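You operate a simulated robot arm through the tools that you are given. There is no shell and no other tool.

You run a simulated robot arm. Do the job below in one go: nothing can be reset, and whatever is moved stays where it is left.

Task
Put the tone board carton in the boards drawer and latch it.
Fine: the cartons wait on the side rack; turn the latch to OPEN first, back to CLOSED last. Where these are worked on the way, their far stop is far enough and under half their travel is too little: boards drawer.
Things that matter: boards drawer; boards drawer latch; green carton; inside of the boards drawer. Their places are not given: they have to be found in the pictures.

The check looks at the end state, three seconds after you hand in, the way a careful person would. Anything else that was tipped, shoved, dropped, spilled or broken makes it a failure.

Robot
A 6-joint arm with a fingered hand, fixed in place. Base frame: the origin is on the floor under the middle of its stand, x ahead of it, y to its left, z up. Lengths are in cm, angles in degrees, forces in N, time in s.
It reaches about 134.6 cm from its shoulder. Its first joint turns from -149.0 to 149.0 degrees. Payload 3.5 kg.
Tool frame: the origin (TCP) lies between the finger pads and is the grasp point; the fingertips stand 2.6 cm ahead of it; z points along the fingers, y is the line along which they close. The gripper opens to 13.2 cm; its body begins 7.3 cm behind the TCP. The gripper is a hand of 4 fingers: y runs from the thumb to the fingers, the wrist lies at [0, 0, -23.4] in the tool frame.
Orientation is that of the tool frame in the base frame, as a unit quaternion [x, y, z, w]. With the fingers straight down and closing along the base's y, the tool's x points along the base's -x, its y along +y and its z along -z.

Tools
- The arm moves only by the tool drive_tool. Its argument "series" is a list of rows, each a list of 6 numbers: the shift along the tool's x, y, z in cm, then the turn, a rotation vector about the tool's x, y, z in degrees. In form: [[tx, ty, tz, ax, ay, az], ...]. A call has 1 to 20 rows; each row is the pose to reach, as a shift and turn from the pose commanded when the call began, along the tool's axes at that moment. Rows are played at 5 a second. More than 5 cm and 8.6 degrees between two rows, and nothing of the call is played. Where a pose cannot be reached the arm comes as near as it can. A force on the tool above 40 N (or 10 N above the force at the start of the call, whichever is more), or a blocked arm, ends the call early, and 0.2 s more pass. In this call time passes only in rows, and 0.2 s behind the last. The reply holds the time, the measured pose of the TCP, the force on the tool along the base axes, the opening and the grip force, in the units named above and with some noise, with the torque about the TCP (base axes, N m) and any sound that the robot's microphone picked up.
- Cameras (640 x 400 px; columns grow to the right, rows downward): "scene" is fixed at [5.09, 64.9, 142.18]; the picture's right is [-0.60, -0.80, 0.00], its down [0.61, -0.46, -0.64] and it looks along [0.51, -0.39, 0.77] (base axes); focal length 214 px, centre (320, 200). "wrist" rides on the gripper at [6.8, 0.2, -9.7] in the tool frame; the picture's right is [-0.03, 1.00, 0.00], its down [-0.82, -0.02, -0.58] and it looks along [-0.58, -0.01, 0.82] (tool axes); focal length 270 px, centre (320, 200).
- capture(camera): a new picture of that camera. It takes no simulated time.
- move_column(by): slides the trunk up (or, below 0, down) by that many cm; the arm rides with it, the base frame stays. It gives what a move gives, with no picture.
- move_fingers(finger1, finger2, finger3, thumb_bend): sets how far each is bent, from 0 (flat) to 1 (curled in); at 0.3 the hand is open as for a grip, at 0.7 the pads meet at the TCP. One left out holds its place. A second passes; each finger stops where it meets its share of the squeeze, and holds until it gets a number again. It is the only way to open and close the hand. It gives what a move gives, with no picture; readings hold the bend of each and the force on the fingers (four entries, about 0 where the hand has none), thumb and palm.
- measure_at(camera, pixels): for up to 12 pixels [column, row] of the newest picture of that camera ("zoom" is the newest enlarged one), the place [x, y, z] in the base frame of the surface seen there, good to about 0.2 cm. It takes no simulated time.
- close_up(camera, box): a new picture of the part [left, top, right, bottom] of that camera's present view, enlarged. It takes no simulated time.
- finish_job(): hands the job in; it is judged then, once.

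Leave the gripper open and the arm clear of the work at the hand-in unless told otherwise.

The tools are called after ">>>" as a command line: name --pt "numbers of a row" for each row, then --argument value for the rest, lists and objects as JSON in quotes. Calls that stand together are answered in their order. drive_tool: Moves the arm, as the interface text tells. Its arguments: {"type":"object","properties":{"series":{"type":"array","items":{"type":"array","items":{"type":"number"}}}},"required":["series"]} The other tools are called the same way: move_column (by) moves the trunk up or down; move_fingers (finger1, finger2, finger3, thumb_bend) moves the fingers one by one; capture (camera) takes a picture; measure_at (camera, pixels) gives the place of the surface under pixels of a picture; close_up (camera, box) takes an enlarged picture of a part of a camera's view; finish_job () hands the job in.

At the start:

```text
time: 0.0
tool_pos: [70.76, 38.85, 100.32]
tool_rot: [0.0, 1.0, -0.001, 0.0]
ft_force: [-0.8, -0.4, 0.1]
wrist_torque: [-0.01, 0.0, -0.01]
gripper_width: 13.2
finger_force: 0.1
shape: jaw
bend: [0.3, 0.3, 0.3, 0.3]
finger forces: [0.0, 0.1, 0.1, 0.0, 0.1, 0.1]
trunk travel left (down, up): [-90.2, 6.8]
```

scene: 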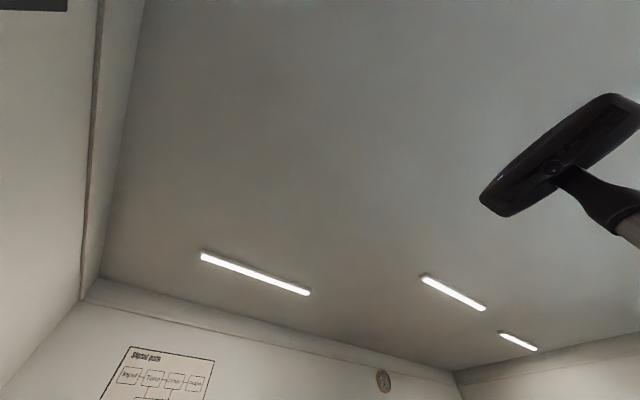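
wrist: 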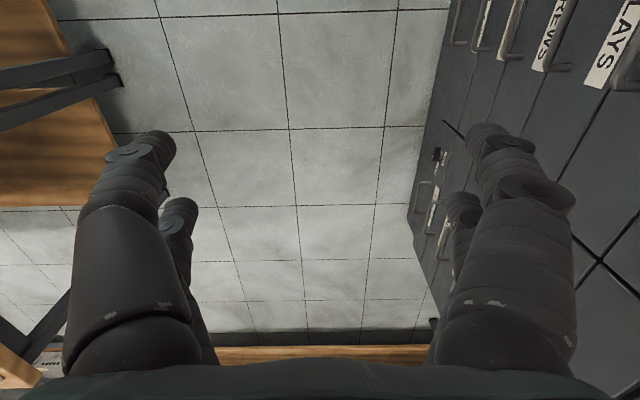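

The scene camera points up at the ceiling, so I'll have to rely on the wrist camera. It shows a grey drawer cabinet on the right (+y) and wooden shelving on the left (-y). I'll enlarge parts of this view and measure some points.

>>> close_up --camera "wrist" --box '[400, 0, 640, 300]'

>>> measure_at --camera "wrist" --pixels '[[610, 50], [550, 30], [510, 20], [480, 20], [455, 20], [440, 155], [425, 200], [600, 262], [290, 130], [50, 150], [60, 70], [300, 355]]'

```text
1.33 times, centred on (520, 150) of wrist
```

zoom: 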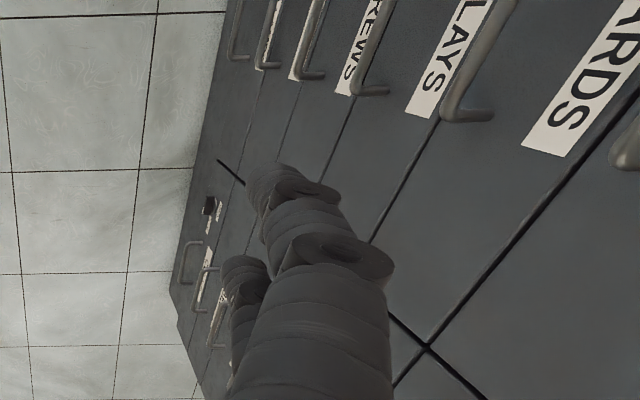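

```text
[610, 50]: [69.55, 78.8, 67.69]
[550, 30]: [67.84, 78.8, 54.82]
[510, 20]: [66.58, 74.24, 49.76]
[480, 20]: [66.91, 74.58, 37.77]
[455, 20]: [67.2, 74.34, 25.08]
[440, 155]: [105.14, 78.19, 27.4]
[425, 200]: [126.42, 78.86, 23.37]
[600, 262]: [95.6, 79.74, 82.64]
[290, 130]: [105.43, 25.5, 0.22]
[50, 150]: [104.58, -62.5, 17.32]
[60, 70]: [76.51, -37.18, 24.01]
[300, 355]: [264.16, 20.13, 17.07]
```

The cabinet front is a plane near y≈79 with labelled drawers. One label ending in "ARDS" (probably BOARDS) sits high up, and there's a small dark knob at about [105, 78, 27]. I'll yaw the hand in place so the camera faces the cabinet (+y).

>>> drive_tool --pt "0 0 0 0 0 -8" --pt "0 0 0 0 0 -16" --pt "0 0 0 0 0 -24" --pt "0 0 0 0 0 -32" --pt "0 0 0 0 0 -40" --pt "0 0 0 0 0 -48" --pt "0 0 0 0 0 -56" --pt "0 0 0 0 0 -64" --pt "0 0 0 0 0 -72" --pt "0 0 0 0 0 -80" --pt "0 0 0 0 0 -88" --pt "0 0 0 0 0 -90"

>>> capture --camera "wrist"

```text
time: 2.6
tool_pos: [70.78, 38.81, 100.37]
tool_rot: [0.708, -0.706, 0.0, 0.0]
ft_force: [-1.6, -0.7, 0.6]
wrist_torque: [0.01, 0.03, 0.01]
gripper_width: 13.18
finger_force: 0.1
shape: jaw
bend: [0.3, 0.3, 0.3, 0.3]
finger forces: [0.0, 0.1, 0.1, 0.0, 0.1, 0.1]
trunk travel left (down, up): [-90.2, 6.8]
```

```text
taken
```

wrist: 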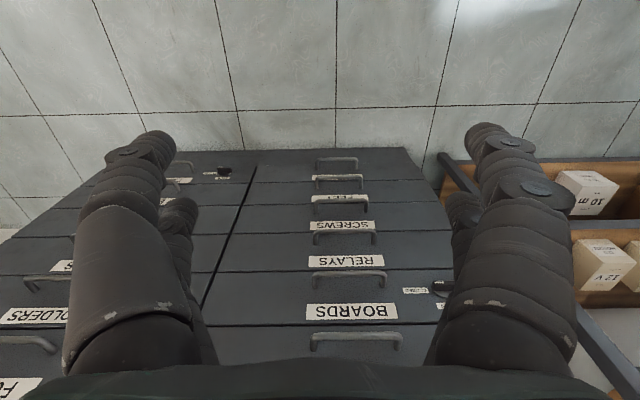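

The picture is upside down but readable. The BOARDS label is at (350,311) with a handle nearby, a latch is near (438,287), and the wooden side rack with cartons is on the right. I'll zoom in on both and measure.

>>> close_up --camera "wrist" --box '[290, 230, 480, 350]'

>>> measure_at --camera "wrist" --pixels '[[350, 311], [347, 275], [347, 290], [438, 288], [415, 290], [440, 305], [355, 338], [260, 326], [260, 271], [230, 250], [590, 180], [600, 255]]'

```text
3.33 times, centred on (385, 290) of wrist
```

zoom: 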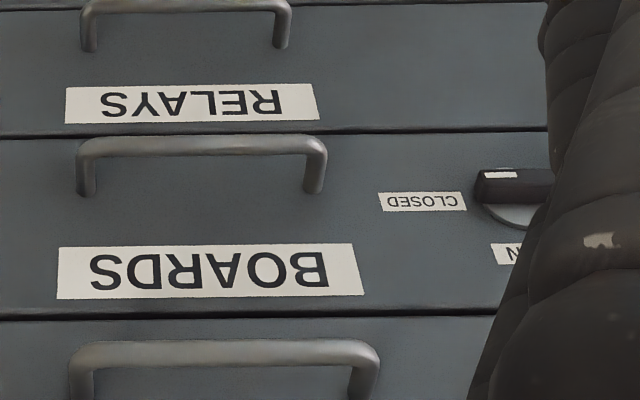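

```text
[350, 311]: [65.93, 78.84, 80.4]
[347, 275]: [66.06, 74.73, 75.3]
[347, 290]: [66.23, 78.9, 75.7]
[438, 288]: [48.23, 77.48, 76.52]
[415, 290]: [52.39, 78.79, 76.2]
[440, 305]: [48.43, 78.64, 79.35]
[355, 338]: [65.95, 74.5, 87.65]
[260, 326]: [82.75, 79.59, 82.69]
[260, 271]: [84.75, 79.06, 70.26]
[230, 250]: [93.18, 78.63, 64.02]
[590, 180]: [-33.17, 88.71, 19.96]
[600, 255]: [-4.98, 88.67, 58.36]
```

The boards drawer face spans z≈70–83, with its handle bar at about [66, 74.7, 75.3]. The latch lever is at about [47, 77.5, 76.5] and points toward CLOSED (+x), with OPEN above it. The rack lies toward -x, so I'll slide the hand along -x to see both better.

>>> drive_tool --pt "0 4 0 0 0 0" --pt "0 8 0 0 0 0" --pt "0 12 0 0 0 0" --pt "0 16 0 0 0 0" --pt "0 20 0 0 0 0" --pt "0 24 0 0 0 0" --pt "0 28 0 0 0 0" --pt "0 32 0 0 0 0"

>>> capture --camera "wrist"

```text
time: 4.4
tool_pos: [38.85, 38.97, 100.47]
tool_rot: [0.707, -0.707, 0.0, 0.0]
ft_force: [0.3, 0.1, -0.7]
wrist_torque: [-0.01, 0.02, 0.01]
gripper_width: 13.17
finger_force: 0.0
shape: jaw
bend: [0.3, 0.3, 0.3, 0.3]
finger forces: [0.1, 0.0, 0.1, 0.1, 0.0, 0.1]
out of reach, approached as far as the arm can: row 3, 5, 6
trunk travel left (down, up): [-90.2, 6.8]
```

```text
taken
```

wrist: 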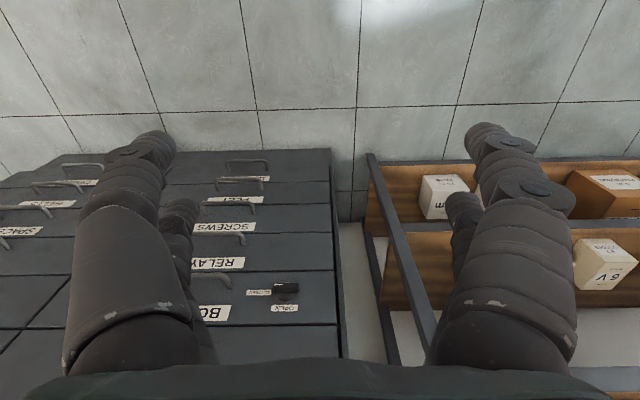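

I now have a clear view of the latch near (285,292) and the rack's shelves on the right. I'll zoom on both.

>>> close_up --camera "wrist" --box '[230, 260, 330, 325]'

>>> measure_at --camera "zoom" --pixels '[[280, 180], [330, 180], [375, 180], [300, 230], [360, 230], [400, 190], [440, 190], [250, 180], [350, 300], [170, 210], [600, 300], [620, 100]]'

>>> close_up --camera "wrist" --box '[360, 140, 640, 380]'

>>> measure_at --camera "wrist" --pixels '[[435, 210], [610, 182], [590, 205], [600, 265], [580, 270], [400, 225], [425, 300], [370, 165], [400, 290], [600, 380], [380, 170], [345, 260]]'

```text
6.15 times, centred on (280, 292) of wrist
```

zoom: 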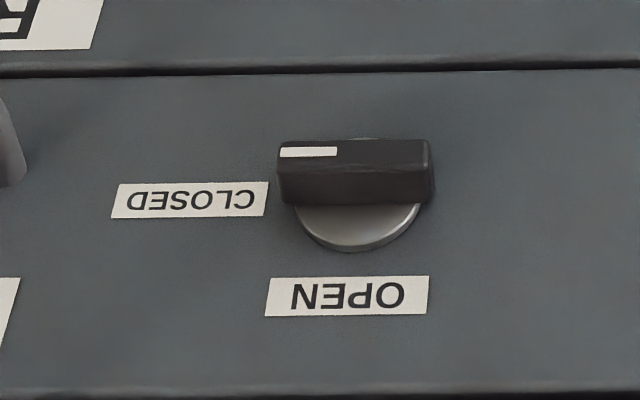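

```text
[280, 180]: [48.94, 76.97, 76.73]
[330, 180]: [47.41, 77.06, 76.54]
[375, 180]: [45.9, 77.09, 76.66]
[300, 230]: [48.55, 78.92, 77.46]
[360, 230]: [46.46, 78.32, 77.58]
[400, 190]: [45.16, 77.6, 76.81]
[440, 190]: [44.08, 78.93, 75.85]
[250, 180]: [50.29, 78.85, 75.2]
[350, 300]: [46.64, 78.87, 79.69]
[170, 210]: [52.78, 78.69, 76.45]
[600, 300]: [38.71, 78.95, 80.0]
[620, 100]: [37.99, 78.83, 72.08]
```

```text
1.67 times, centred on (500, 260) of wrist
```

zoom: 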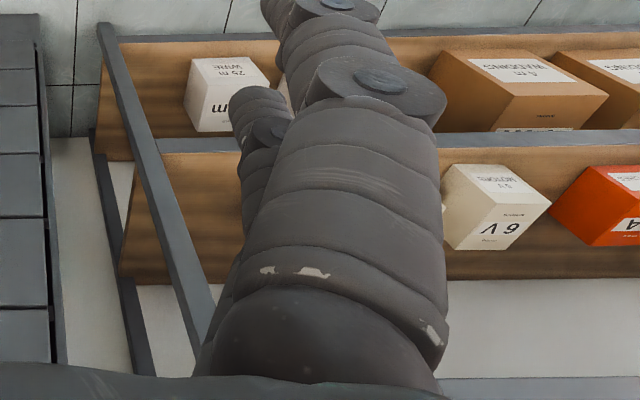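

```text
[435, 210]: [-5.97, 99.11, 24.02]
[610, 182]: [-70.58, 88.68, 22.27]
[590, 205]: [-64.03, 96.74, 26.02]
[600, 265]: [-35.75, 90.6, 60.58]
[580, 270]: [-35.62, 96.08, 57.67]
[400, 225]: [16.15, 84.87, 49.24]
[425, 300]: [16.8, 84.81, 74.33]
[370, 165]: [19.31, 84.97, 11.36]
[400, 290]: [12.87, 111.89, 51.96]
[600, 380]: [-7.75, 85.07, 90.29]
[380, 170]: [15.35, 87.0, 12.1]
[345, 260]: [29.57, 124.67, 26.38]
```

The latch lever at about [47.4, 77, 76.6] is horizontal with its white mark toward CLOSED. The rack's front is at y≈85, with shelves near z≈13 and z≈50. I'll keep going along -x to look for the green carton.

>>> drive_tool --pt "-1 4 0 0 0 0" --pt "-2 8 0 0 0 0" --pt "-3 12 0 0 0 0" --pt "-4 16 0 0 0 0" --pt "-5 20 0 0 0 0" --pt "-6 24 0 0 0 0" --pt "-6 28 0 0 0 0" --pt "-6 32 0 0 0 0" --pt "-6 36 0 0 0 0" --pt "-6 40 0 0 0 0" --pt "-6 44 0 0 0 0"

>>> capture --camera "wrist"

```text
time: 6.8
tool_pos: [-5.61, 47.64, 100.45]
tool_rot: [-0.706, 0.708, -0.001, -0.001]
ft_force: [-0.3, -0.2, -0.5]
wrist_torque: [0.01, 0.03, -0.04]
gripper_width: 13.15
finger_force: 0.2
shape: jaw
bend: [0.3, 0.3, 0.3, 0.3]
finger forces: [0.0, 0.0, 0.0, 0.0, 0.0, 0.1]
out of reach, approached as far as the arm can: row 2, 3, 4, 5, 6, 7, 8, 9, 10, 11
trunk travel left (down, up): [-90.2, 6.8]
```

```text
taken
```

wrist: 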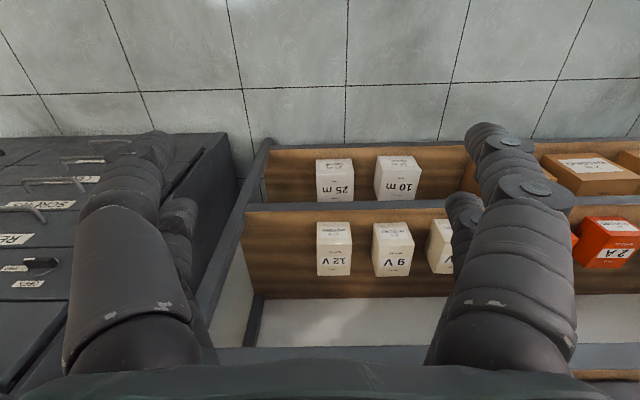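

I see wire and motor cartons, and orange ones further right; no green one yet. I'll continue along -x at a slightly larger distance from the body.

>>> drive_tool --pt "-2 4 0 0 0 0" --pt "-4 8 0 0 0 0" --pt "-6 12 0 0 0 0" --pt "-8 16 0 0 0 0" --pt "-8 20 0 0 0 0" --pt "-8 24 0 0 0 0" --pt "-8 28 0 0 0 0" --pt "-8 32 0 0 0 0" --pt "-8 36 0 0 0 0" --pt "-8 40 0 0 0 0" --pt "-8 44 0 0 0 0"

>>> capture --camera "wrist"

```text
time: 9.4
tool_pos: [-42.34, 62.47, 100.53]
tool_rot: [-0.659, 0.752, 0.0, 0.0]
ft_force: [0.4, -0.5, 0.5]
wrist_torque: [-0.02, 0.01, 0.03]
gripper_width: 13.24
finger_force: 0.1
shape: jaw
bend: [0.3, 0.3, 0.3, 0.3]
finger forces: [0.0, 0.0, 0.0, 0.0, 0.0, 0.1]
trunk travel left (down, up): [-90.2, 6.8]
stopped in row 11: the arm was blocked; the commanded pose is now the measured one
```

```text
taken
```

wrist: 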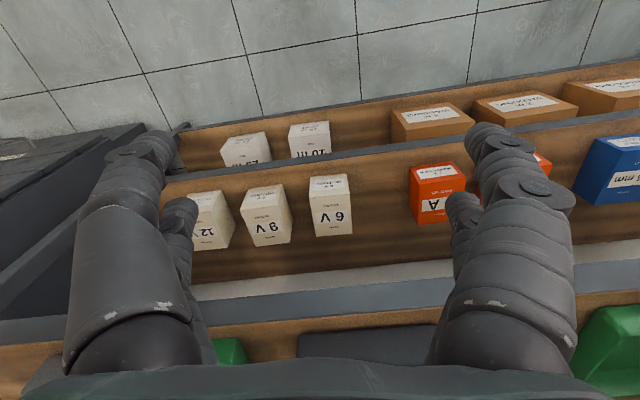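

The arm stopped with no contact force (probably a joint limit), but green cartons now show on the top shelf at (610,350) and (230,350). I'll zoom and measure.

>>> close_up --camera "wrist" --box '[460, 280, 640, 400]'

>>> measure_at --camera "wrist" --pixels '[[612, 320], [600, 370], [635, 350], [580, 370], [232, 348], [225, 358], [350, 345], [300, 345], [270, 345], [430, 320], [600, 300], [400, 290]]'

```text
3.33 times, centred on (550, 340) of wrist
```

zoom: 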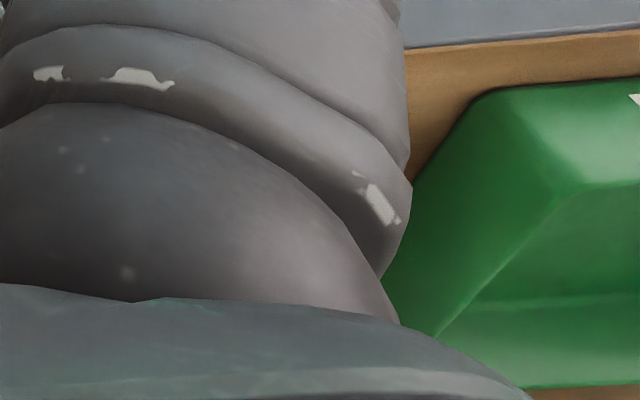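

```text
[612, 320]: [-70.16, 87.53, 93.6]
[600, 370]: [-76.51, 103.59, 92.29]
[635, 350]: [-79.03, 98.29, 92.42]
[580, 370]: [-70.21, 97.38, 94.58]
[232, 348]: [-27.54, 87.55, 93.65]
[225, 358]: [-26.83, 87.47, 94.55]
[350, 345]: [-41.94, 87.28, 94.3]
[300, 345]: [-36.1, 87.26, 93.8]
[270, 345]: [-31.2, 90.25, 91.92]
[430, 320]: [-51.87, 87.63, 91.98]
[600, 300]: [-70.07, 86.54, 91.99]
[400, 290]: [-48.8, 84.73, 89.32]
```

The green pieces on the top shelf look like open bins rather than cartons. I'll yaw the hand to look further toward -x, since the carton rows continue that way (white, orange, blue...).

>>> drive_tool --pt "0 0 0 0 0 -8" --pt "0 0 0 0 0 -16" --pt "0 0 0 0 0 -24" --pt "0 0 0 0 0 -32" --pt "0 0 0 0 0 -40"

>>> capture --camera "wrist"

```text
time: 10.6
tool_pos: [-42.36, 62.33, 100.33]
tool_rot: [0.877, -0.48, 0.0, 0.0]
ft_force: [0.3, 0.6, -0.8]
wrist_torque: [0.0, 0.03, 0.02]
gripper_width: 13.2
finger_force: 0.0
shape: jaw
bend: [0.3, 0.3, 0.3, 0.3]
finger forces: [0.0, 0.0, 0.1, 0.1, 0.1, 0.0]
trunk travel left (down, up): [-90.2, 6.8]
```

```text
taken
```

wrist: 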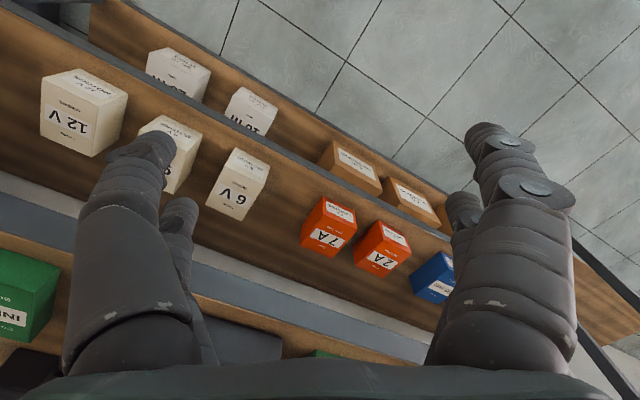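

Green cartons do sit on the top shelf: one at (20,300) reads "IN…" and another is at (320,353). I need a higher viewpoint, so I'll raise the hand about 24 cm.

>>> drive_tool --pt "0 0 -4 0 0 0" --pt "0 0 -8 0 0 0" --pt "0 0 -12 0 0 0" --pt "0 0 -16 0 0 0" --pt "0 0 -20 0 0 0" --pt "0 0 -24 0 0 0"

>>> capture --camera "wrist"

```text
time: 12.0
tool_pos: [-43.05, 62.96, 100.36]
tool_rot: [0.875, -0.483, -0.001, 0.0]
ft_force: [0.6, 0.5, 0.1]
wrist_torque: [-0.02, 0.03, 0.02]
gripper_width: 13.17
finger_force: 0.2
shape: jaw
bend: [0.3, 0.3, 0.3, 0.3]
finger forces: [0.0, 0.0, 0.1, 0.0, 0.1, 0.0]
out of reach, approached as far as the arm can: row 1, 2, 3, 4, 5, 6
trunk travel left (down, up): [-90.2, 6.8]
```

```text
taken
```

wrist: 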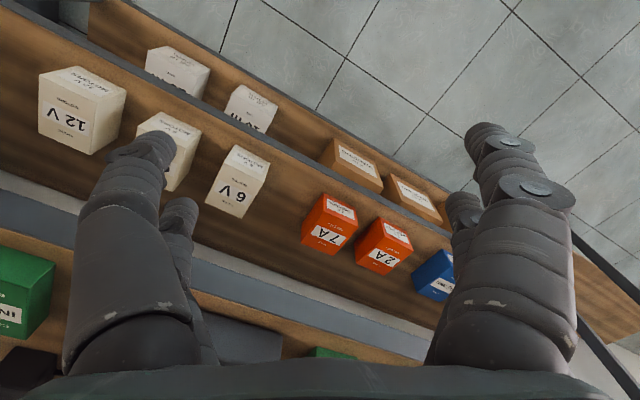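

Upward moves aren't available to the arm itself (height comes from the trunk), so I'll raise the trunk 6.5 cm. Then I'll tilt the hand up about its wrist while backing off a little.

>>> move_column --by 6.5

>>> drive_tool --pt "-0.3 0 -0.4 0 -8 0" --pt "-0.5 0 -0.9 0 -16 0" --pt "-0.7 0 -2 0 -24 0" --pt "-1 0 -3.5 0 -32 0"

>>> capture --camera "wrist"

```text
time: 13.0
tool_pos: [-42.99, 63.11, 107.06]
tool_rot: [0.876, -0.483, -0.001, 0.0]
ft_force: [-0.2, -0.6, -0.4]
wrist_torque: [0.02, 0.0, -0.01]
gripper_width: 13.16
finger_force: 0.0
shape: jaw
bend: [0.3, 0.3, 0.3, 0.3]
finger forces: [0.1, 0.0, 0.1, 0.0, 0.0, 0.0]
trunk travel left (down, up): [-96.7, 0.3]
```

```text
time: 14.0
tool_pos: [-42.61, 64.25, 110.49]
tool_rot: [0.839, -0.469, -0.241, -0.135]
ft_force: [-1.0, -0.5, 0.0]
wrist_torque: [-0.02, 0.01, -0.05]
gripper_width: 13.21
finger_force: 0.1
shape: jaw
bend: [0.3, 0.3, 0.3, 0.3]
finger forces: [0.1, 0.0, 0.0, 0.0, 0.0, 0.0]
trunk travel left (down, up): [-96.7, 0.3]
```

```text
taken
```

wrist: 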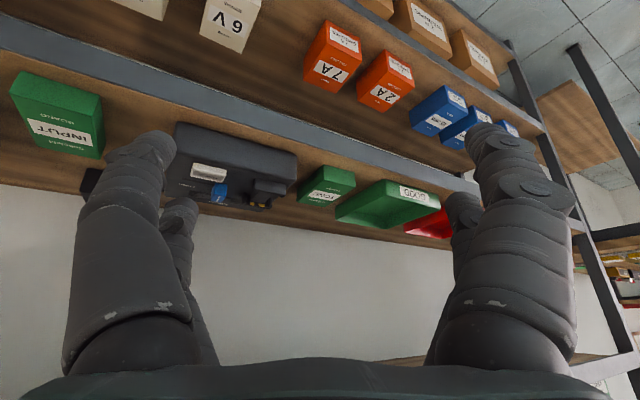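

Now the top shelf is in view: a green "INPUT" carton at (60,115), a black device at (235,165), a small green carton at (327,187), and an open green "SLOT"-type bin at (388,203). I'll zoom in to read the labels and measure.

>>> close_up --camera "wrist" --box '[270, 150, 470, 250]'

>>> close_up --camera "wrist" --box '[0, 60, 220, 220]'

>>> measure_at --camera "wrist" --pixels '[[322, 195], [338, 178], [355, 175], [300, 200], [331, 205], [318, 168], [300, 190], [388, 200], [410, 195], [270, 190], [60, 130], [60, 90]]'

```text
3.20 times, centred on (370, 200) of wrist
```

zoom: 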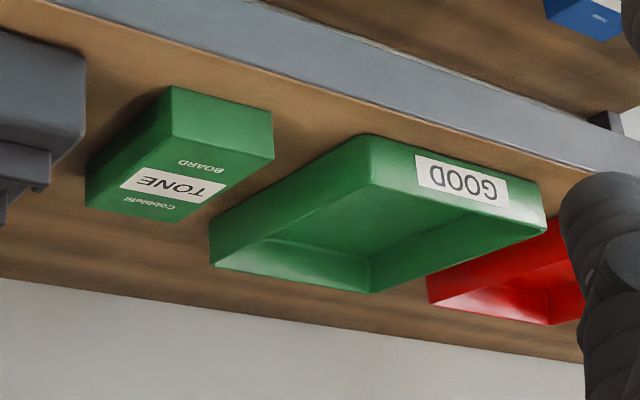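

```text
2.50 times, centred on (110, 140) of wrist
```

zoom: 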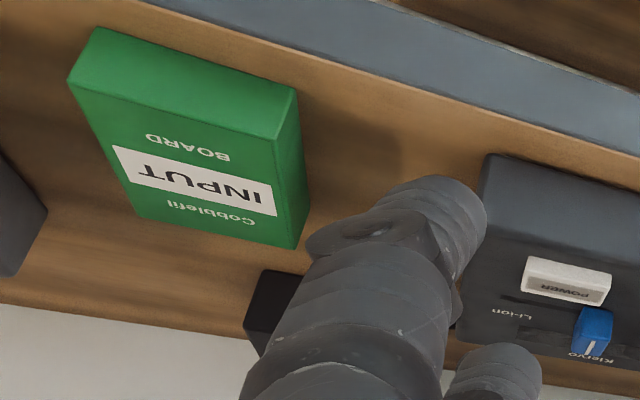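

```text
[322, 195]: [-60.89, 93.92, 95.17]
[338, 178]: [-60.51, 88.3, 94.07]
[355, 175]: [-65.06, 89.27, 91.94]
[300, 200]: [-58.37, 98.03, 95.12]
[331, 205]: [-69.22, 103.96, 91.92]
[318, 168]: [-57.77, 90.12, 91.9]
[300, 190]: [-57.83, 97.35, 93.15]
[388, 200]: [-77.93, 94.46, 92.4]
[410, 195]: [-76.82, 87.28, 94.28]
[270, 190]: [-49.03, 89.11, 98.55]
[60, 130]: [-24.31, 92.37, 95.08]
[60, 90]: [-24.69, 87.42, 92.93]
```

I found it: the TONE board carton is a small flat green box with its top at z≈95.2 on the shelf at z≈91.9, between the black device and the GOOD bin. I'll zoom in on it for its corners and also measure the fingers.

>>> measure_at --camera "wrist" --pixels '[[150, 145], [140, 200], [180, 215], [490, 135], [520, 190], [460, 205], [510, 260], [120, 270]]'

>>> close_up --camera "wrist" --box '[275, 155, 375, 218]'

>>> measure_at --camera "zoom" --pixels '[[315, 80], [310, 168], [505, 140], [490, 215], [150, 215], [160, 310], [350, 350], [310, 60], [520, 230], [100, 320], [350, 240], [380, 130]]'

```text
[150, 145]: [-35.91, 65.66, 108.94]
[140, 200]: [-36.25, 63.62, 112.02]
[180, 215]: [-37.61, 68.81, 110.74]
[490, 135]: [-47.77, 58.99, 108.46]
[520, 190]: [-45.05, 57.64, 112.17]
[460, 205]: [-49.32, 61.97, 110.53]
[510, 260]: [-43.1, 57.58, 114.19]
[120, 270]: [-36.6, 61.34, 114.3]
```

```text
6.35 times, centred on (325, 186) of wrist
```

zoom: 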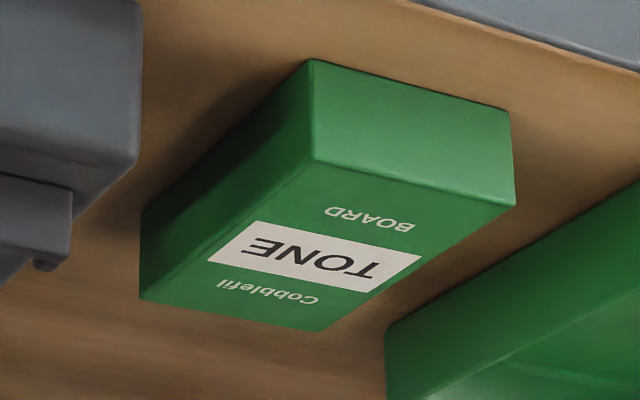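

```text
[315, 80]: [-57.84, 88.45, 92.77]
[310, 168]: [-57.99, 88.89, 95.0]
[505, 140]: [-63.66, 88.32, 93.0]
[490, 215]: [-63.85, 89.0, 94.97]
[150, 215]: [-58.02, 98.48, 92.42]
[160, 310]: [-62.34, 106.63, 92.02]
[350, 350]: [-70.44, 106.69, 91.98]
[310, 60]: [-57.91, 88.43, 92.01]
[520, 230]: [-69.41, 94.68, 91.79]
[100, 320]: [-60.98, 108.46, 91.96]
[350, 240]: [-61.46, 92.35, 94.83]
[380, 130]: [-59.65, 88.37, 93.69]
```

The TONE carton occupies x≈-57.9…-64, y≈88.3…98.4, z≈92…95. The latch has to be opened first, so I'll untilt the hand about its wrist and then head back toward the cabinet.

>>> drive_tool --pt "3.26 0 -0.23 0 8 0" --pt "6.45 0 -0.91 0 16 0" --pt "9.52 0 -2.02 0 24 0" --pt "12.4 0 -3.56 0 32 0"

```text
time: 15.0
tool_pos: [-36.31, 53.87, 106.92]
tool_rot: [0.872, -0.49, 0.001, 0.0]
ft_force: [0.5, 0.2, 0.1]
wrist_torque: [0.02, -0.01, 0.0]
gripper_width: 13.2
finger_force: 0.1
shape: jaw
bend: [0.3, 0.3, 0.3, 0.3]
finger forces: [0.0, 0.0, 0.0, 0.0, 0.0, 0.0]
out of reach, approached as far as the arm can: row 1
trunk travel left (down, up): [-96.7, 0.3]
```

The hand is vertical again at (-36, 54). I'll retrace toward x≈-5 while yawing back to face +y.

>>> drive_tool --pt "2.66 -2.96 0 0 0 3.9" --pt "5.33 -5.93 0 0 0 7.8" --pt "7.99 -8.89 0 0 0 11.7" --pt "10.65 -11.85 0 0 0 15.6" --pt "13.3 -14.8 0 0 0 19.5" --pt "16.0 -17.8 0 0 0 23.4" --pt "18.6 -20.7 0 0 0 27.3" --pt "21.3 -23.7 0 0 0 31.3"

```text
time: 16.8
tool_pos: [-6.06, 47.75, 106.96]
tool_rot: [0.716, -0.698, 0.0, 0.0]
ft_force: [0.3, -0.2, -0.7]
wrist_torque: [-0.01, -0.01, 0.01]
gripper_width: 13.2
finger_force: 0.1
shape: jaw
bend: [0.3, 0.3, 0.3, 0.3]
finger forces: [0.0, 0.0, 0.0, 0.0, 0.1, 0.0]
trunk travel left (down, up): [-96.7, 0.3]
```

Next I'll continue along +x to about (42, 41), in front of and away from the cabinet.

>>> drive_tool --pt "0.6 -4.6 0 0 0 0" --pt "1.2 -9.2 0 0 0 0" --pt "1.8 -13.8 0 0 0 0" --pt "2.4 -18.4 0 0 0 0" --pt "3.0 -23 0 0 0 0" --pt "3.6 -27.6 0 0 0 0" --pt "4.2 -32.2 0 0 0 0" --pt "4.8 -36.8 0 0 0 0" --pt "5.4 -41.4 0 0 0 0" --pt "6 -46 0 0 0 0" --pt "6.5 -49 0 0 0 0"

```text
time: 19.2
tool_pos: [43.05, 42.51, 106.95]
tool_rot: [0.717, -0.697, 0.001, 0.0]
ft_force: [0.0, -0.5, -0.7]
wrist_torque: [-0.02, 0.0, -0.01]
gripper_width: 13.19
finger_force: 0.0
shape: jaw
bend: [0.3, 0.3, 0.3, 0.3]
finger forces: [0.1, 0.0, 0.0, 0.0, 0.0, 0.1]
out of reach, approached as far as the arm can: row 1, 2, 3, 4, 5, 6
trunk travel left (down, up): [-96.7, 0.3]
```

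Now I'll pitch the hand up about its wrist so the fingers point horizontally at the cabinet (+y).

>>> drive_tool --pt "-3.34 0 -0.24 0 -8.2 0" --pt "-6.61 0 -0.95 0 -16.4 0" --pt "-9.7 0 -2.11 0 -24.5 0" --pt "-12.64 0 -3.71 0 -32.7 0" --pt "-15.32 0 -5.71 0 -40.9 0" --pt "-17.69 0 -8.08 0 -49.1 0" --pt "-19.69 0 -10.76 0 -57.3 0" --pt "-21.29 0 -13.7 0 -65.5 0" --pt "-22.45 0 -16.79 0 -73.6 0" --pt "-23.16 0 -20.06 0 -81.8 0" --pt "-23.4 0 -23.4 0 -90 0"

>>> capture --camera "wrist"

```text
time: 21.6
tool_pos: [41.74, 66.46, 128.66]
tool_rot: [-0.505, 0.527, 0.502, 0.464]
ft_force: [0.2, 1.4, 0.2]
wrist_torque: [0.02, 0.0, -0.01]
gripper_width: 13.21
finger_force: 0.1
shape: jaw
bend: [0.3, 0.3, 0.3, 0.3]
finger forces: [0.0, 0.0, 0.0, 0.0, 0.0, 0.1]
out of reach, approached as far as the arm can: row 11
trunk travel left (down, up): [-96.7, 0.3]
```

```text
taken
```

wrist: 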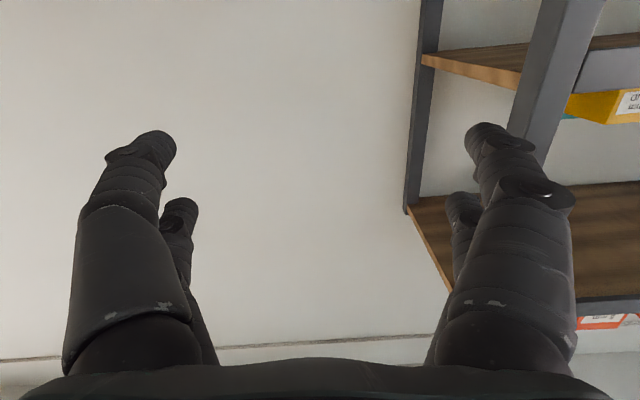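

The hand is now nearly horizontal. I see rack shelves that may be higher than the tone carton's shelf, which matters for access later, so I'll measure them.

>>> measure_at --camera "wrist" --pixels '[[600, 105], [480, 60], [440, 62], [580, 230], [430, 220], [600, 320], [610, 305], [540, 100], [420, 100], [560, 120], [200, 200], [630, 60]]'

```text
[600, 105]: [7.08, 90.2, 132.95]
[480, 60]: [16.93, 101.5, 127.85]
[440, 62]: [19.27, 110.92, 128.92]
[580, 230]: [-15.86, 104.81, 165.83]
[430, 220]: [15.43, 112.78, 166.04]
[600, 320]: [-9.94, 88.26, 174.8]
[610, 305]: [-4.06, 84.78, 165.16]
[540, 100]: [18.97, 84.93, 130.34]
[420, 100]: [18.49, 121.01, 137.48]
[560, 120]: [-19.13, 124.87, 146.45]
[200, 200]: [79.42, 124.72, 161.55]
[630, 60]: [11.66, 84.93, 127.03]
```

The tone carton's shelf (z≈92) has another shelf above it with its underside at about z≈128, so I'll approach that carton with a tilted hand later. For now I'll lower the trunk in two steps to bring the hand to latch height.

>>> move_column --by -27

>>> capture --camera "wrist"

```text
time: 24.4
tool_pos: [41.77, 66.39, 101.78]
tool_rot: [-0.506, 0.526, 0.502, 0.465]
ft_force: [-0.2, -0.3, -0.7]
wrist_torque: [-0.03, -0.03, 0.0]
gripper_width: 13.21
finger_force: 0.0
shape: jaw
bend: [0.3, 0.3, 0.3, 0.3]
finger forces: [0.0, 0.0, 0.1, 0.0, 0.0, 0.0]
trunk travel left (down, up): [-69.7, 27.3]
```

```text
taken
```

wrist: 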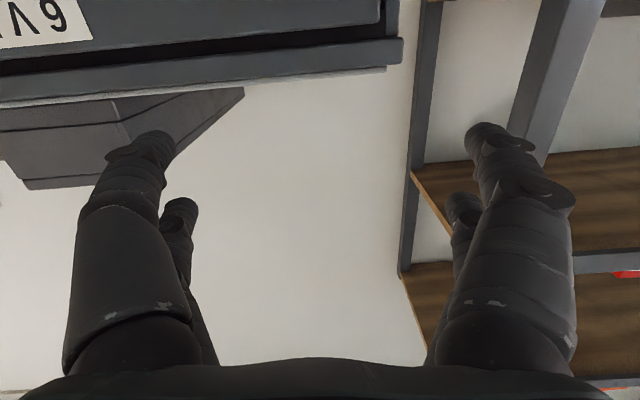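

The cabinet's upper edge is in view and everything is clear. I'll lower another 25.5 cm.

>>> move_column --by -25.5

>>> capture --camera "wrist"

```text
time: 27.0
tool_pos: [41.84, 66.46, 76.21]
tool_rot: [-0.505, 0.526, 0.502, 0.465]
ft_force: [0.0, 0.0, -0.4]
wrist_torque: [0.0, -0.04, 0.0]
gripper_width: 13.19
finger_force: 0.0
shape: jaw
bend: [0.3, 0.3, 0.3, 0.3]
finger forces: [0.1, 0.0, 0.1, 0.1, 0.0, 0.0]
trunk travel left (down, up): [-44.2, 52.8]
```

```text
taken
```

wrist: 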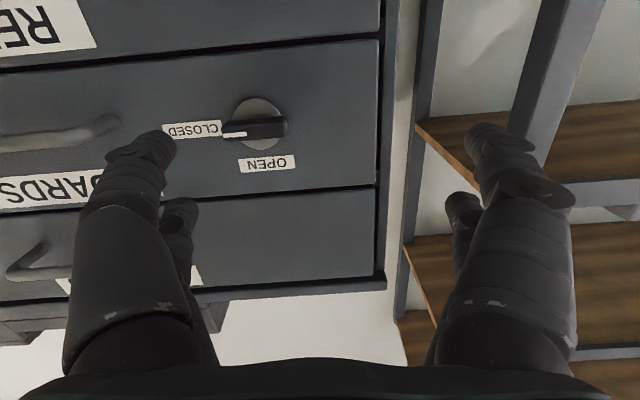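

The latch is well in view: knob disc around (258,118) and the lever bar from (222,128) to (287,128). I'll zoom and measure it precisely.

>>> close_up --camera "wrist" --box '[210, 85, 310, 148]'

>>> measure_at --camera "zoom" --pixels '[[85, 290], [490, 270], [290, 270], [490, 230], [300, 320], [300, 240], [300, 100], [170, 180], [450, 180], [300, 180], [90, 250], [480, 310]]'

```text
6.35 times, centred on (260, 116) of wrist
```

zoom: 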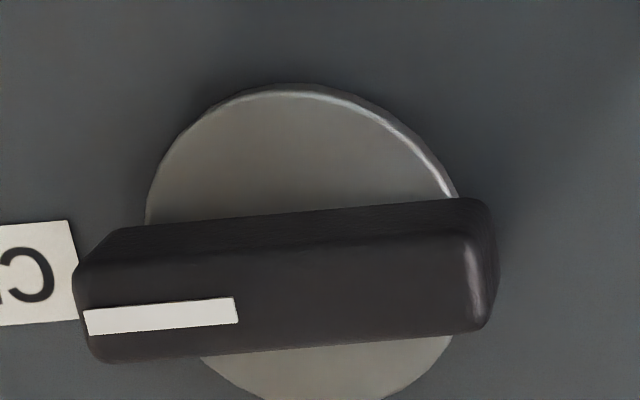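

```text
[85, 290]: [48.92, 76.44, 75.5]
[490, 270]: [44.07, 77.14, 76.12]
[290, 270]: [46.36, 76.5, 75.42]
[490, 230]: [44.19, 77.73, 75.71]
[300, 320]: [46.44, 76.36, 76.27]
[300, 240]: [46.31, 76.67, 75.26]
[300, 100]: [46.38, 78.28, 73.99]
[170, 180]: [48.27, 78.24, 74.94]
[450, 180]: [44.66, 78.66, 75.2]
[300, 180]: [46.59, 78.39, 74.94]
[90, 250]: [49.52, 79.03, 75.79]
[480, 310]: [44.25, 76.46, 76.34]
```

The lever bar centre is about [46.5, 76.4–78.3, 76.0], 4.9 cm long and 1.3 cm thick, with the disc front at y≈78.3. Next I'll roll the hand about 86.5° so it closes vertically, and shift it in line with the latch.

>>> drive_tool --pt "0 -0.5 0 0 0 8" --pt "0 -1 0 0 0 16" --pt "0 -1.5 0 0 0 24" --pt "0 -2 0 0 0 32" --pt "0 -2.5 0 0 0 40" --pt "0 -3 0 0 0 48" --pt "0 -3.5 0 0 0 56" --pt "0 -4 0 0 0 64" --pt "0 -4.5 0 0 0 72" --pt "0 -4.7 0 0 0 80" --pt "0 -4.7 0 0 0 86.5"

>>> capture --camera "wrist"

```text
time: 29.4
tool_pos: [46.49, 66.6, 76.16]
tool_rot: [-0.006, 0.73, 0.683, -0.007]
ft_force: [0.4, 0.6, 0.1]
wrist_torque: [0.03, -0.04, -0.03]
gripper_width: 13.18
finger_force: 0.1
shape: jaw
bend: [0.3, 0.3, 0.3, 0.3]
finger forces: [0.1, 0.0, 0.1, 0.0, 0.0, 0.1]
trunk travel left (down, up): [-44.2, 52.8]
```

```text
taken
```

wrist: 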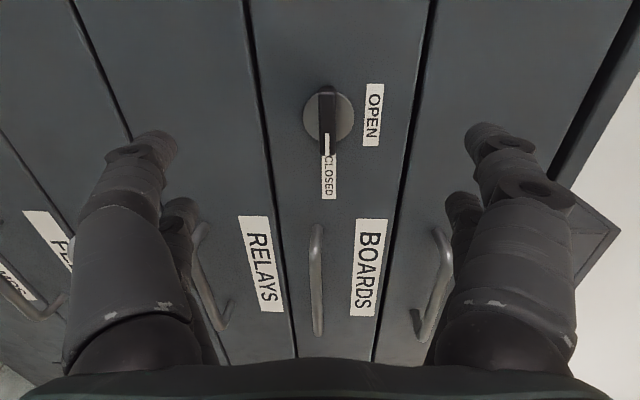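

Hand is rolled; picture right is now world-up, with the latch at (327,115) and the boards handle at (317,280). I'll correct the remaining 3.8° pitch about the wrist, then lower the trunk to match the lever height.

>>> drive_tool --pt "0 1.55 -0.05 -3.8 0 1"

```text
time: 29.8
tool_pos: [46.65, 66.56, 77.62]
tool_rot: [0.0, 0.708, 0.706, -0.013]
ft_force: [-0.4, -0.3, 0.8]
wrist_torque: [0.0, 0.02, 0.03]
gripper_width: 13.16
finger_force: 0.0
shape: jaw
bend: [0.3, 0.3, 0.3, 0.3]
finger forces: [0.1, 0.0, 0.0, 0.0, 0.0, 0.0]
trunk travel left (down, up): [-44.2, 52.8]
```

The hand is exactly horizontal now. I'll trim the small roll and yaw error, lower the trunk 1.6 cm to lever height, and partly close the fingers to see how they look.

>>> drive_tool --pt "0 0 0 0 -1 -1"

>>> move_column --by -1.6

>>> move_fingers --finger1 0.5 --finger2 0.5 --finger3 0.5 --thumb_bend 0.5

>>> capture --camera "wrist"

```text
time: 30.2
tool_pos: [46.67, 66.54, 77.68]
tool_rot: [0.0, 0.708, 0.706, 0.001]
ft_force: [-0.4, 0.7, -0.3]
wrist_torque: [0.01, 0.0, 0.0]
gripper_width: 13.17
finger_force: 0.0
shape: jaw
bend: [0.3, 0.3, 0.3, 0.3]
finger forces: [0.0, 0.0, 0.0, 0.0, 0.0, 0.1]
trunk travel left (down, up): [-44.2, 52.8]
```

```text
time: 30.8
tool_pos: [46.58, 66.64, 76.11]
tool_rot: [-0.001, 0.708, 0.706, 0.001]
ft_force: [0.4, -0.2, -1.1]
wrist_torque: [-0.01, 0.0, 0.05]
gripper_width: 13.18
finger_force: 0.0
shape: jaw
bend: [0.3, 0.3, 0.3, 0.3]
finger forces: [0.0, 0.1, 0.1, 0.0, 0.0, 0.0]
trunk travel left (down, up): [-42.6, 54.4]
```

```text
time: 31.8
tool_pos: [46.51, 66.58, 75.98]
tool_rot: [0.0, 0.709, 0.705, 0.001]
ft_force: [0.8, 0.1, -0.8]
wrist_torque: [0.0, 0.01, -0.03]
gripper_width: 6.66
finger_force: 0.0
shape: fingers
bend: [0.5, 0.5, 0.5, 0.5]
finger forces: [0.1, 0.0, 0.1, 0.1, 0.0, 0.1]
trunk travel left (down, up): [-42.6, 54.4]
```

```text
taken
```

wrist: 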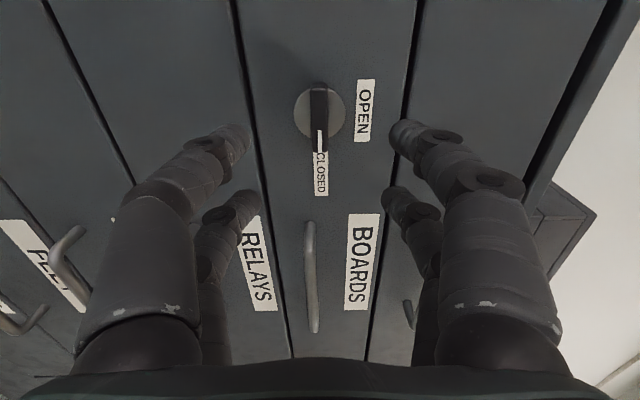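

Opening is 6.7 cm with two digits on each side, and the lever is straight ahead. I'll measure the fingertips before approaching.

>>> measure_at --camera "wrist" --pixels '[[245, 132], [215, 150], [255, 195], [395, 128], [388, 195], [430, 140], [228, 215], [425, 212]]'

```text
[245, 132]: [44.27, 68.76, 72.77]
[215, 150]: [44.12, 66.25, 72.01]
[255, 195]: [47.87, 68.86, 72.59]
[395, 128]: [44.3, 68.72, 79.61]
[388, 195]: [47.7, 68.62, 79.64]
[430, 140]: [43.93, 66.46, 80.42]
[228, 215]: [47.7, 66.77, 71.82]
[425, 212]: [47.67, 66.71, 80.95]
```

Fingertips are ~2.3–2.6 cm ahead of the TCP and straddle the lever height (72.7…79.6). I'll advance 8.6 cm so the tips overlap the lever without touching the disc.

>>> drive_tool --pt "0 0 3 0 0 0" --pt "0 0 6 0 0 0" --pt "0 0 8 0 0 0" --pt "0 0 8.8 0 0 0"

>>> capture --camera "wrist"

```text
time: 32.8
tool_pos: [46.73, 75.43, 76.16]
tool_rot: [0.0, 0.709, 0.706, 0.001]
ft_force: [0.5, -0.1, 0.2]
wrist_torque: [0.0, 0.01, -0.03]
gripper_width: 6.66
finger_force: 0.1
shape: fingers
bend: [0.5, 0.5, 0.5, 0.5]
finger forces: [0.0, 0.0, 0.1, 0.0, 0.0, 0.0]
trunk travel left (down, up): [-42.6, 54.4]
```

```text
taken
```

wrist: 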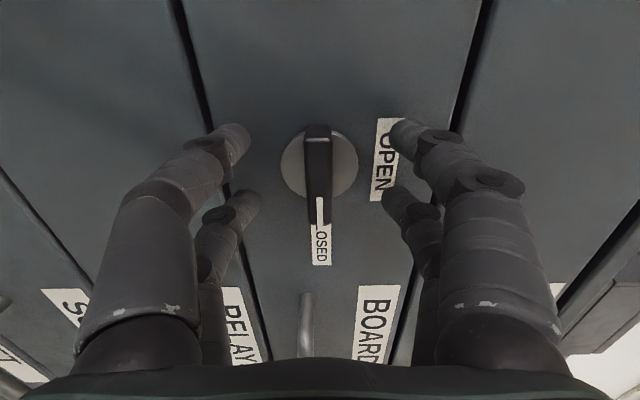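

The lever sits centred between the fingertips at (317,175). I'll close all fingers onto it.

>>> move_fingers --finger1 0.7 --finger2 0.7 --finger3 0.7 --thumb_bend 0.7

>>> capture --camera "wrist"

```text
time: 33.8
tool_pos: [46.69, 75.53, 76.11]
tool_rot: [0.0, 0.708, 0.707, 0.0]
ft_force: [-0.5, 0.2, -1.1]
wrist_torque: [0.01, -0.02, 0.01]
gripper_width: 1.04
finger_force: 5.2
shape: fingers
bend: [0.67, 0.67, 0.67, 0.68]
finger forces: [2.2, 2.2, 2.5, 0.0, 3.6, 0.1]
trunk travel left (down, up): [-42.6, 54.4]
```

```text
taken
```

wrist: 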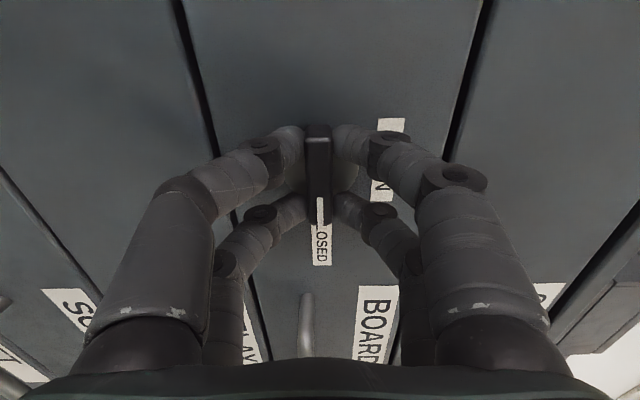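

All digits hold the lever firmly. I'll turn the hand -90° about its axis, which swings the mark from CLOSED (+x) up to OPEN (+z).

>>> drive_tool --pt "0 0 0 0 0 -8" --pt "0 0 0 0 0 -16" --pt "0 0 0 0 0 -24" --pt "0 0 0 0 0 -32" --pt "0 0 0 0 0 -40" --pt "0 0 0 0 0 -48" --pt "0 0 0 0 0 -56" --pt "0 0 0 0 0 -64" --pt "0 0 0 0 0 -72" --pt "0 0 0 0 0 -80" --pt "0 0 0 0 0 -86" --pt "0 0 0 0 0 -90"

>>> capture --camera "wrist"

```text
time: 36.4
tool_pos: [46.56, 75.5, 75.41]
tool_rot: [-0.483, 0.531, 0.513, 0.47]
ft_force: [2.5, -0.1, 8.0]
wrist_torque: [0.19, 0.0, -0.09]
gripper_width: 1.05
finger_force: 6.1
shape: fingers
bend: [0.67, 0.67, 0.67, 0.68]
finger forces: [2.4, 2.1, 3.2, 0.1, 3.7, 0.1]
out of reach, approached as far as the arm can: row 11, 12
trunk travel left (down, up): [-42.6, 54.4]
```

```text
taken
```

wrist: 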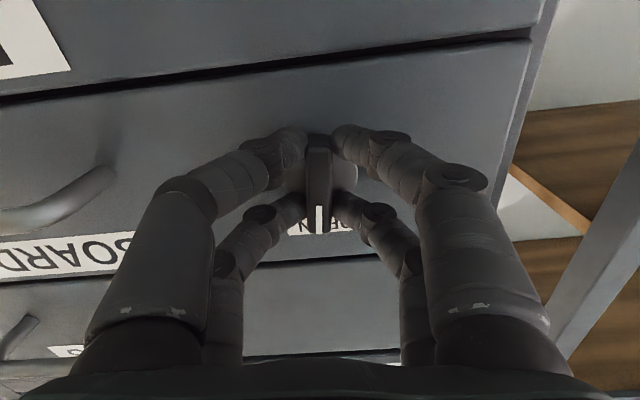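

The lever now points up toward OPEN, but the hand stopped about 5° short of the full 90° (a reach limit, not a stop). I'll look closely at the lever.

>>> close_up --camera "wrist" --box '[250, 110, 400, 250]'

>>> measure_at --camera "wrist" --pixels '[[318, 150], [318, 190], [318, 225], [310, 225], [328, 225], [318, 135]]'

```text
2.86 times, centred on (325, 180) of wrist
```

zoom: 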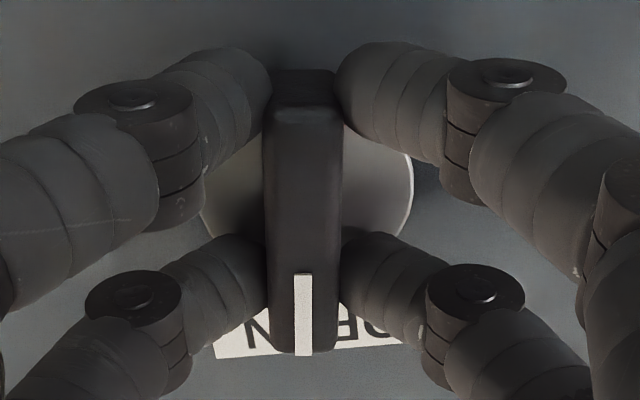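

```text
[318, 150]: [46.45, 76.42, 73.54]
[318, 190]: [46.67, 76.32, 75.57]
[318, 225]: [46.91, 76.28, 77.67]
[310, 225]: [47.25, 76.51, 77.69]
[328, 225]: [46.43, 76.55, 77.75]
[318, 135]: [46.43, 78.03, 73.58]
```

The lever is about 6° short of vertical. I'll loosen the fingers, raise the hand 4 cm so only the lower pair straddles the lever's top end, and pinch there to push it the rest of the way.

>>> move_fingers --finger1 0.61 --finger2 0.61 --finger3 0.61 --thumb_bend 0.61

>>> move_column --by 3.6

>>> capture --camera "wrist"

```text
time: 37.4
tool_pos: [46.65, 75.49, 75.49]
tool_rot: [-0.484, 0.531, 0.513, 0.47]
ft_force: [0.1, 0.2, 0.4]
wrist_torque: [-0.02, 0.0, -0.01]
gripper_width: 2.87
finger_force: 0.2
shape: fingers
bend: [0.61, 0.61, 0.61, 0.61]
finger forces: [0.0, 0.0, 0.0, 0.1, 0.0, 0.1]
trunk travel left (down, up): [-42.6, 54.4]
```

```text
time: 38.2
tool_pos: [46.6, 75.68, 78.85]
tool_rot: [-0.484, 0.531, 0.514, 0.469]
ft_force: [-0.1, 0.1, -0.4]
wrist_torque: [-0.02, 0.0, 0.01]
gripper_width: 2.87
finger_force: 0.0
shape: fingers
bend: [0.61, 0.61, 0.61, 0.61]
finger forces: [0.0, 0.0, 0.0, 0.0, 0.1, 0.1]
trunk travel left (down, up): [-46.2, 50.8]
```

```text
taken
```

wrist: 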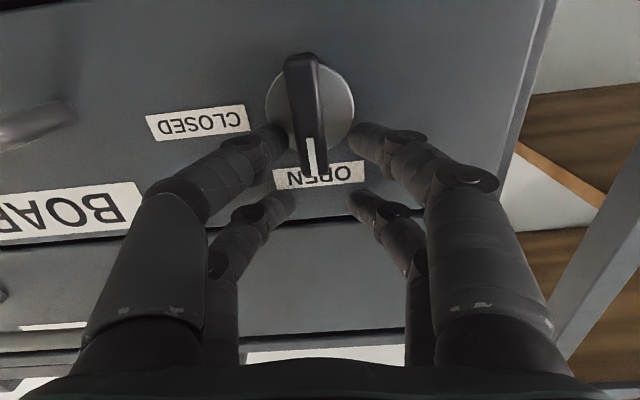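

The lower fingertip pair now straddles the lever's upper half. I'll shift 0.2 cm toward -x and pinch, which should centre the lever at vertical.

>>> drive_tool --pt "0 0.2 0 0 0 0"

>>> move_fingers --finger1 0.7 --finger2 0.7 --finger3 0.7 --thumb_bend 0.7

>>> capture --camera "wrist"

```text
time: 38.6
tool_pos: [46.33, 75.55, 78.98]
tool_rot: [-0.484, 0.531, 0.513, 0.469]
ft_force: [0.3, 0.2, -0.9]
wrist_torque: [0.0, 0.01, 0.04]
gripper_width: 2.86
finger_force: 0.0
shape: fingers
bend: [0.61, 0.61, 0.61, 0.61]
finger forces: [0.0, 0.0, 0.1, 0.1, 0.0, 0.0]
trunk travel left (down, up): [-46.2, 50.8]
```

```text
time: 39.6
tool_pos: [46.37, 75.52, 78.86]
tool_rot: [-0.483, 0.531, 0.512, 0.471]
ft_force: [7.7, 0.4, 0.5]
wrist_torque: [-0.03, -0.16, -0.15]
gripper_width: 1.11
finger_force: 4.4
shape: fingers
bend: [0.69, 0.7, 0.7, 0.67]
finger forces: [0.5, 0.1, 0.0, 0.0, 7.8, 0.0]
trunk travel left (down, up): [-46.2, 50.8]
```

```text
taken
```

wrist: 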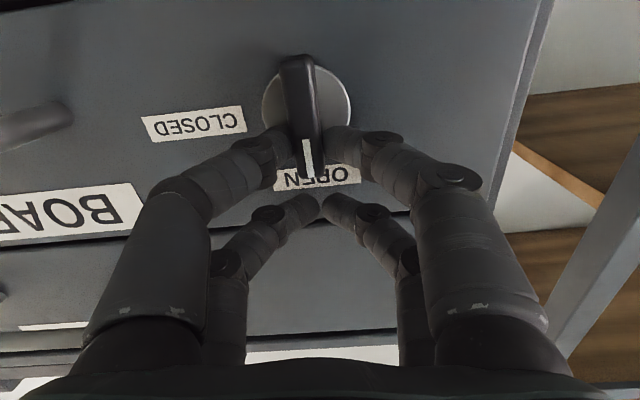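

The thumb is pressing the lever at 7.8 N. I'll measure the lever's tilt now.

>>> close_up --camera "wrist" --box '[240, 40, 380, 200]'

>>> measure_at --camera "wrist" --pixels '[[302, 85], [306, 120], [308, 165], [298, 90], [309, 90], [304, 100]]'

```text
2.50 times, centred on (310, 120) of wrist
```

zoom: 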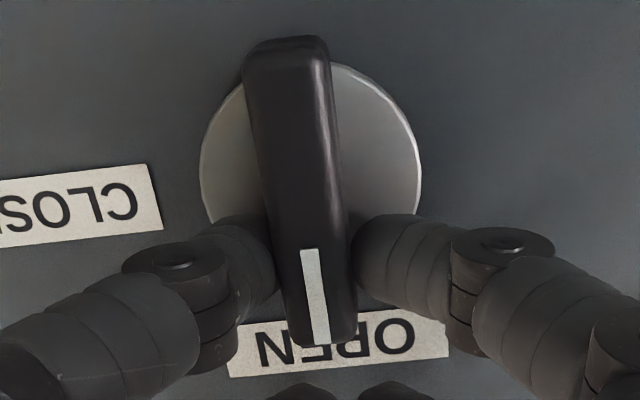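

```text
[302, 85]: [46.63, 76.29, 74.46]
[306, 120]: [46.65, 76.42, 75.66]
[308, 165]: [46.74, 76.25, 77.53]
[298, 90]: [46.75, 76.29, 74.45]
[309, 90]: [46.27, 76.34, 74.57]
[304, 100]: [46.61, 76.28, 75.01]
```

The lever is within about 2° of vertical now. I'll nudge another 0.25 cm toward -x to seat it against its stop.

>>> drive_tool --pt "0 0.15 0 0 0 0" --pt "0 0.25 0 0 0 0"

>>> capture --camera "wrist"

>>> measure_at --camera "wrist" --pixels '[[302, 85], [306, 120], [308, 165], [300, 75], [304, 100], [305, 150]]'

```text
time: 40.2
tool_pos: [46.17, 75.6, 79.02]
tool_rot: [-0.483, 0.531, 0.513, 0.47]
ft_force: [9.0, -1.3, -0.6]
wrist_torque: [-0.04, -0.18, -0.22]
gripper_width: 1.26
finger_force: 4.7
shape: fingers
bend: [0.7, 0.7, 0.7, 0.66]
finger forces: [0.0, 0.0, 0.1, 0.0, 9.8, 0.0]
trunk travel left (down, up): [-46.2, 50.8]
```

```text
taken
```

wrist: 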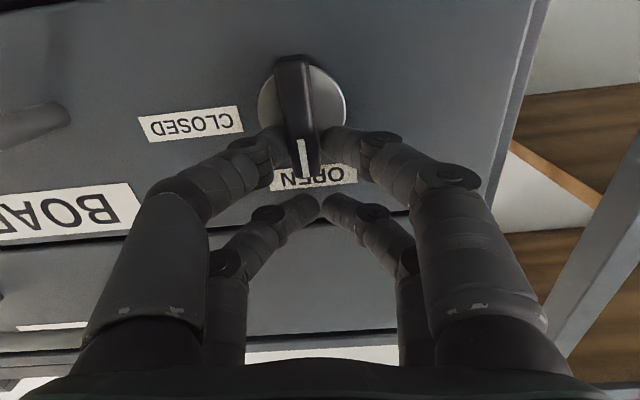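

```text
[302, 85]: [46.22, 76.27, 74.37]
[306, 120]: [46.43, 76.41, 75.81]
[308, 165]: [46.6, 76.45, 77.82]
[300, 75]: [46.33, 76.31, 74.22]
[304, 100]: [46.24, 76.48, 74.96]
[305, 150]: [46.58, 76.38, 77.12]
```

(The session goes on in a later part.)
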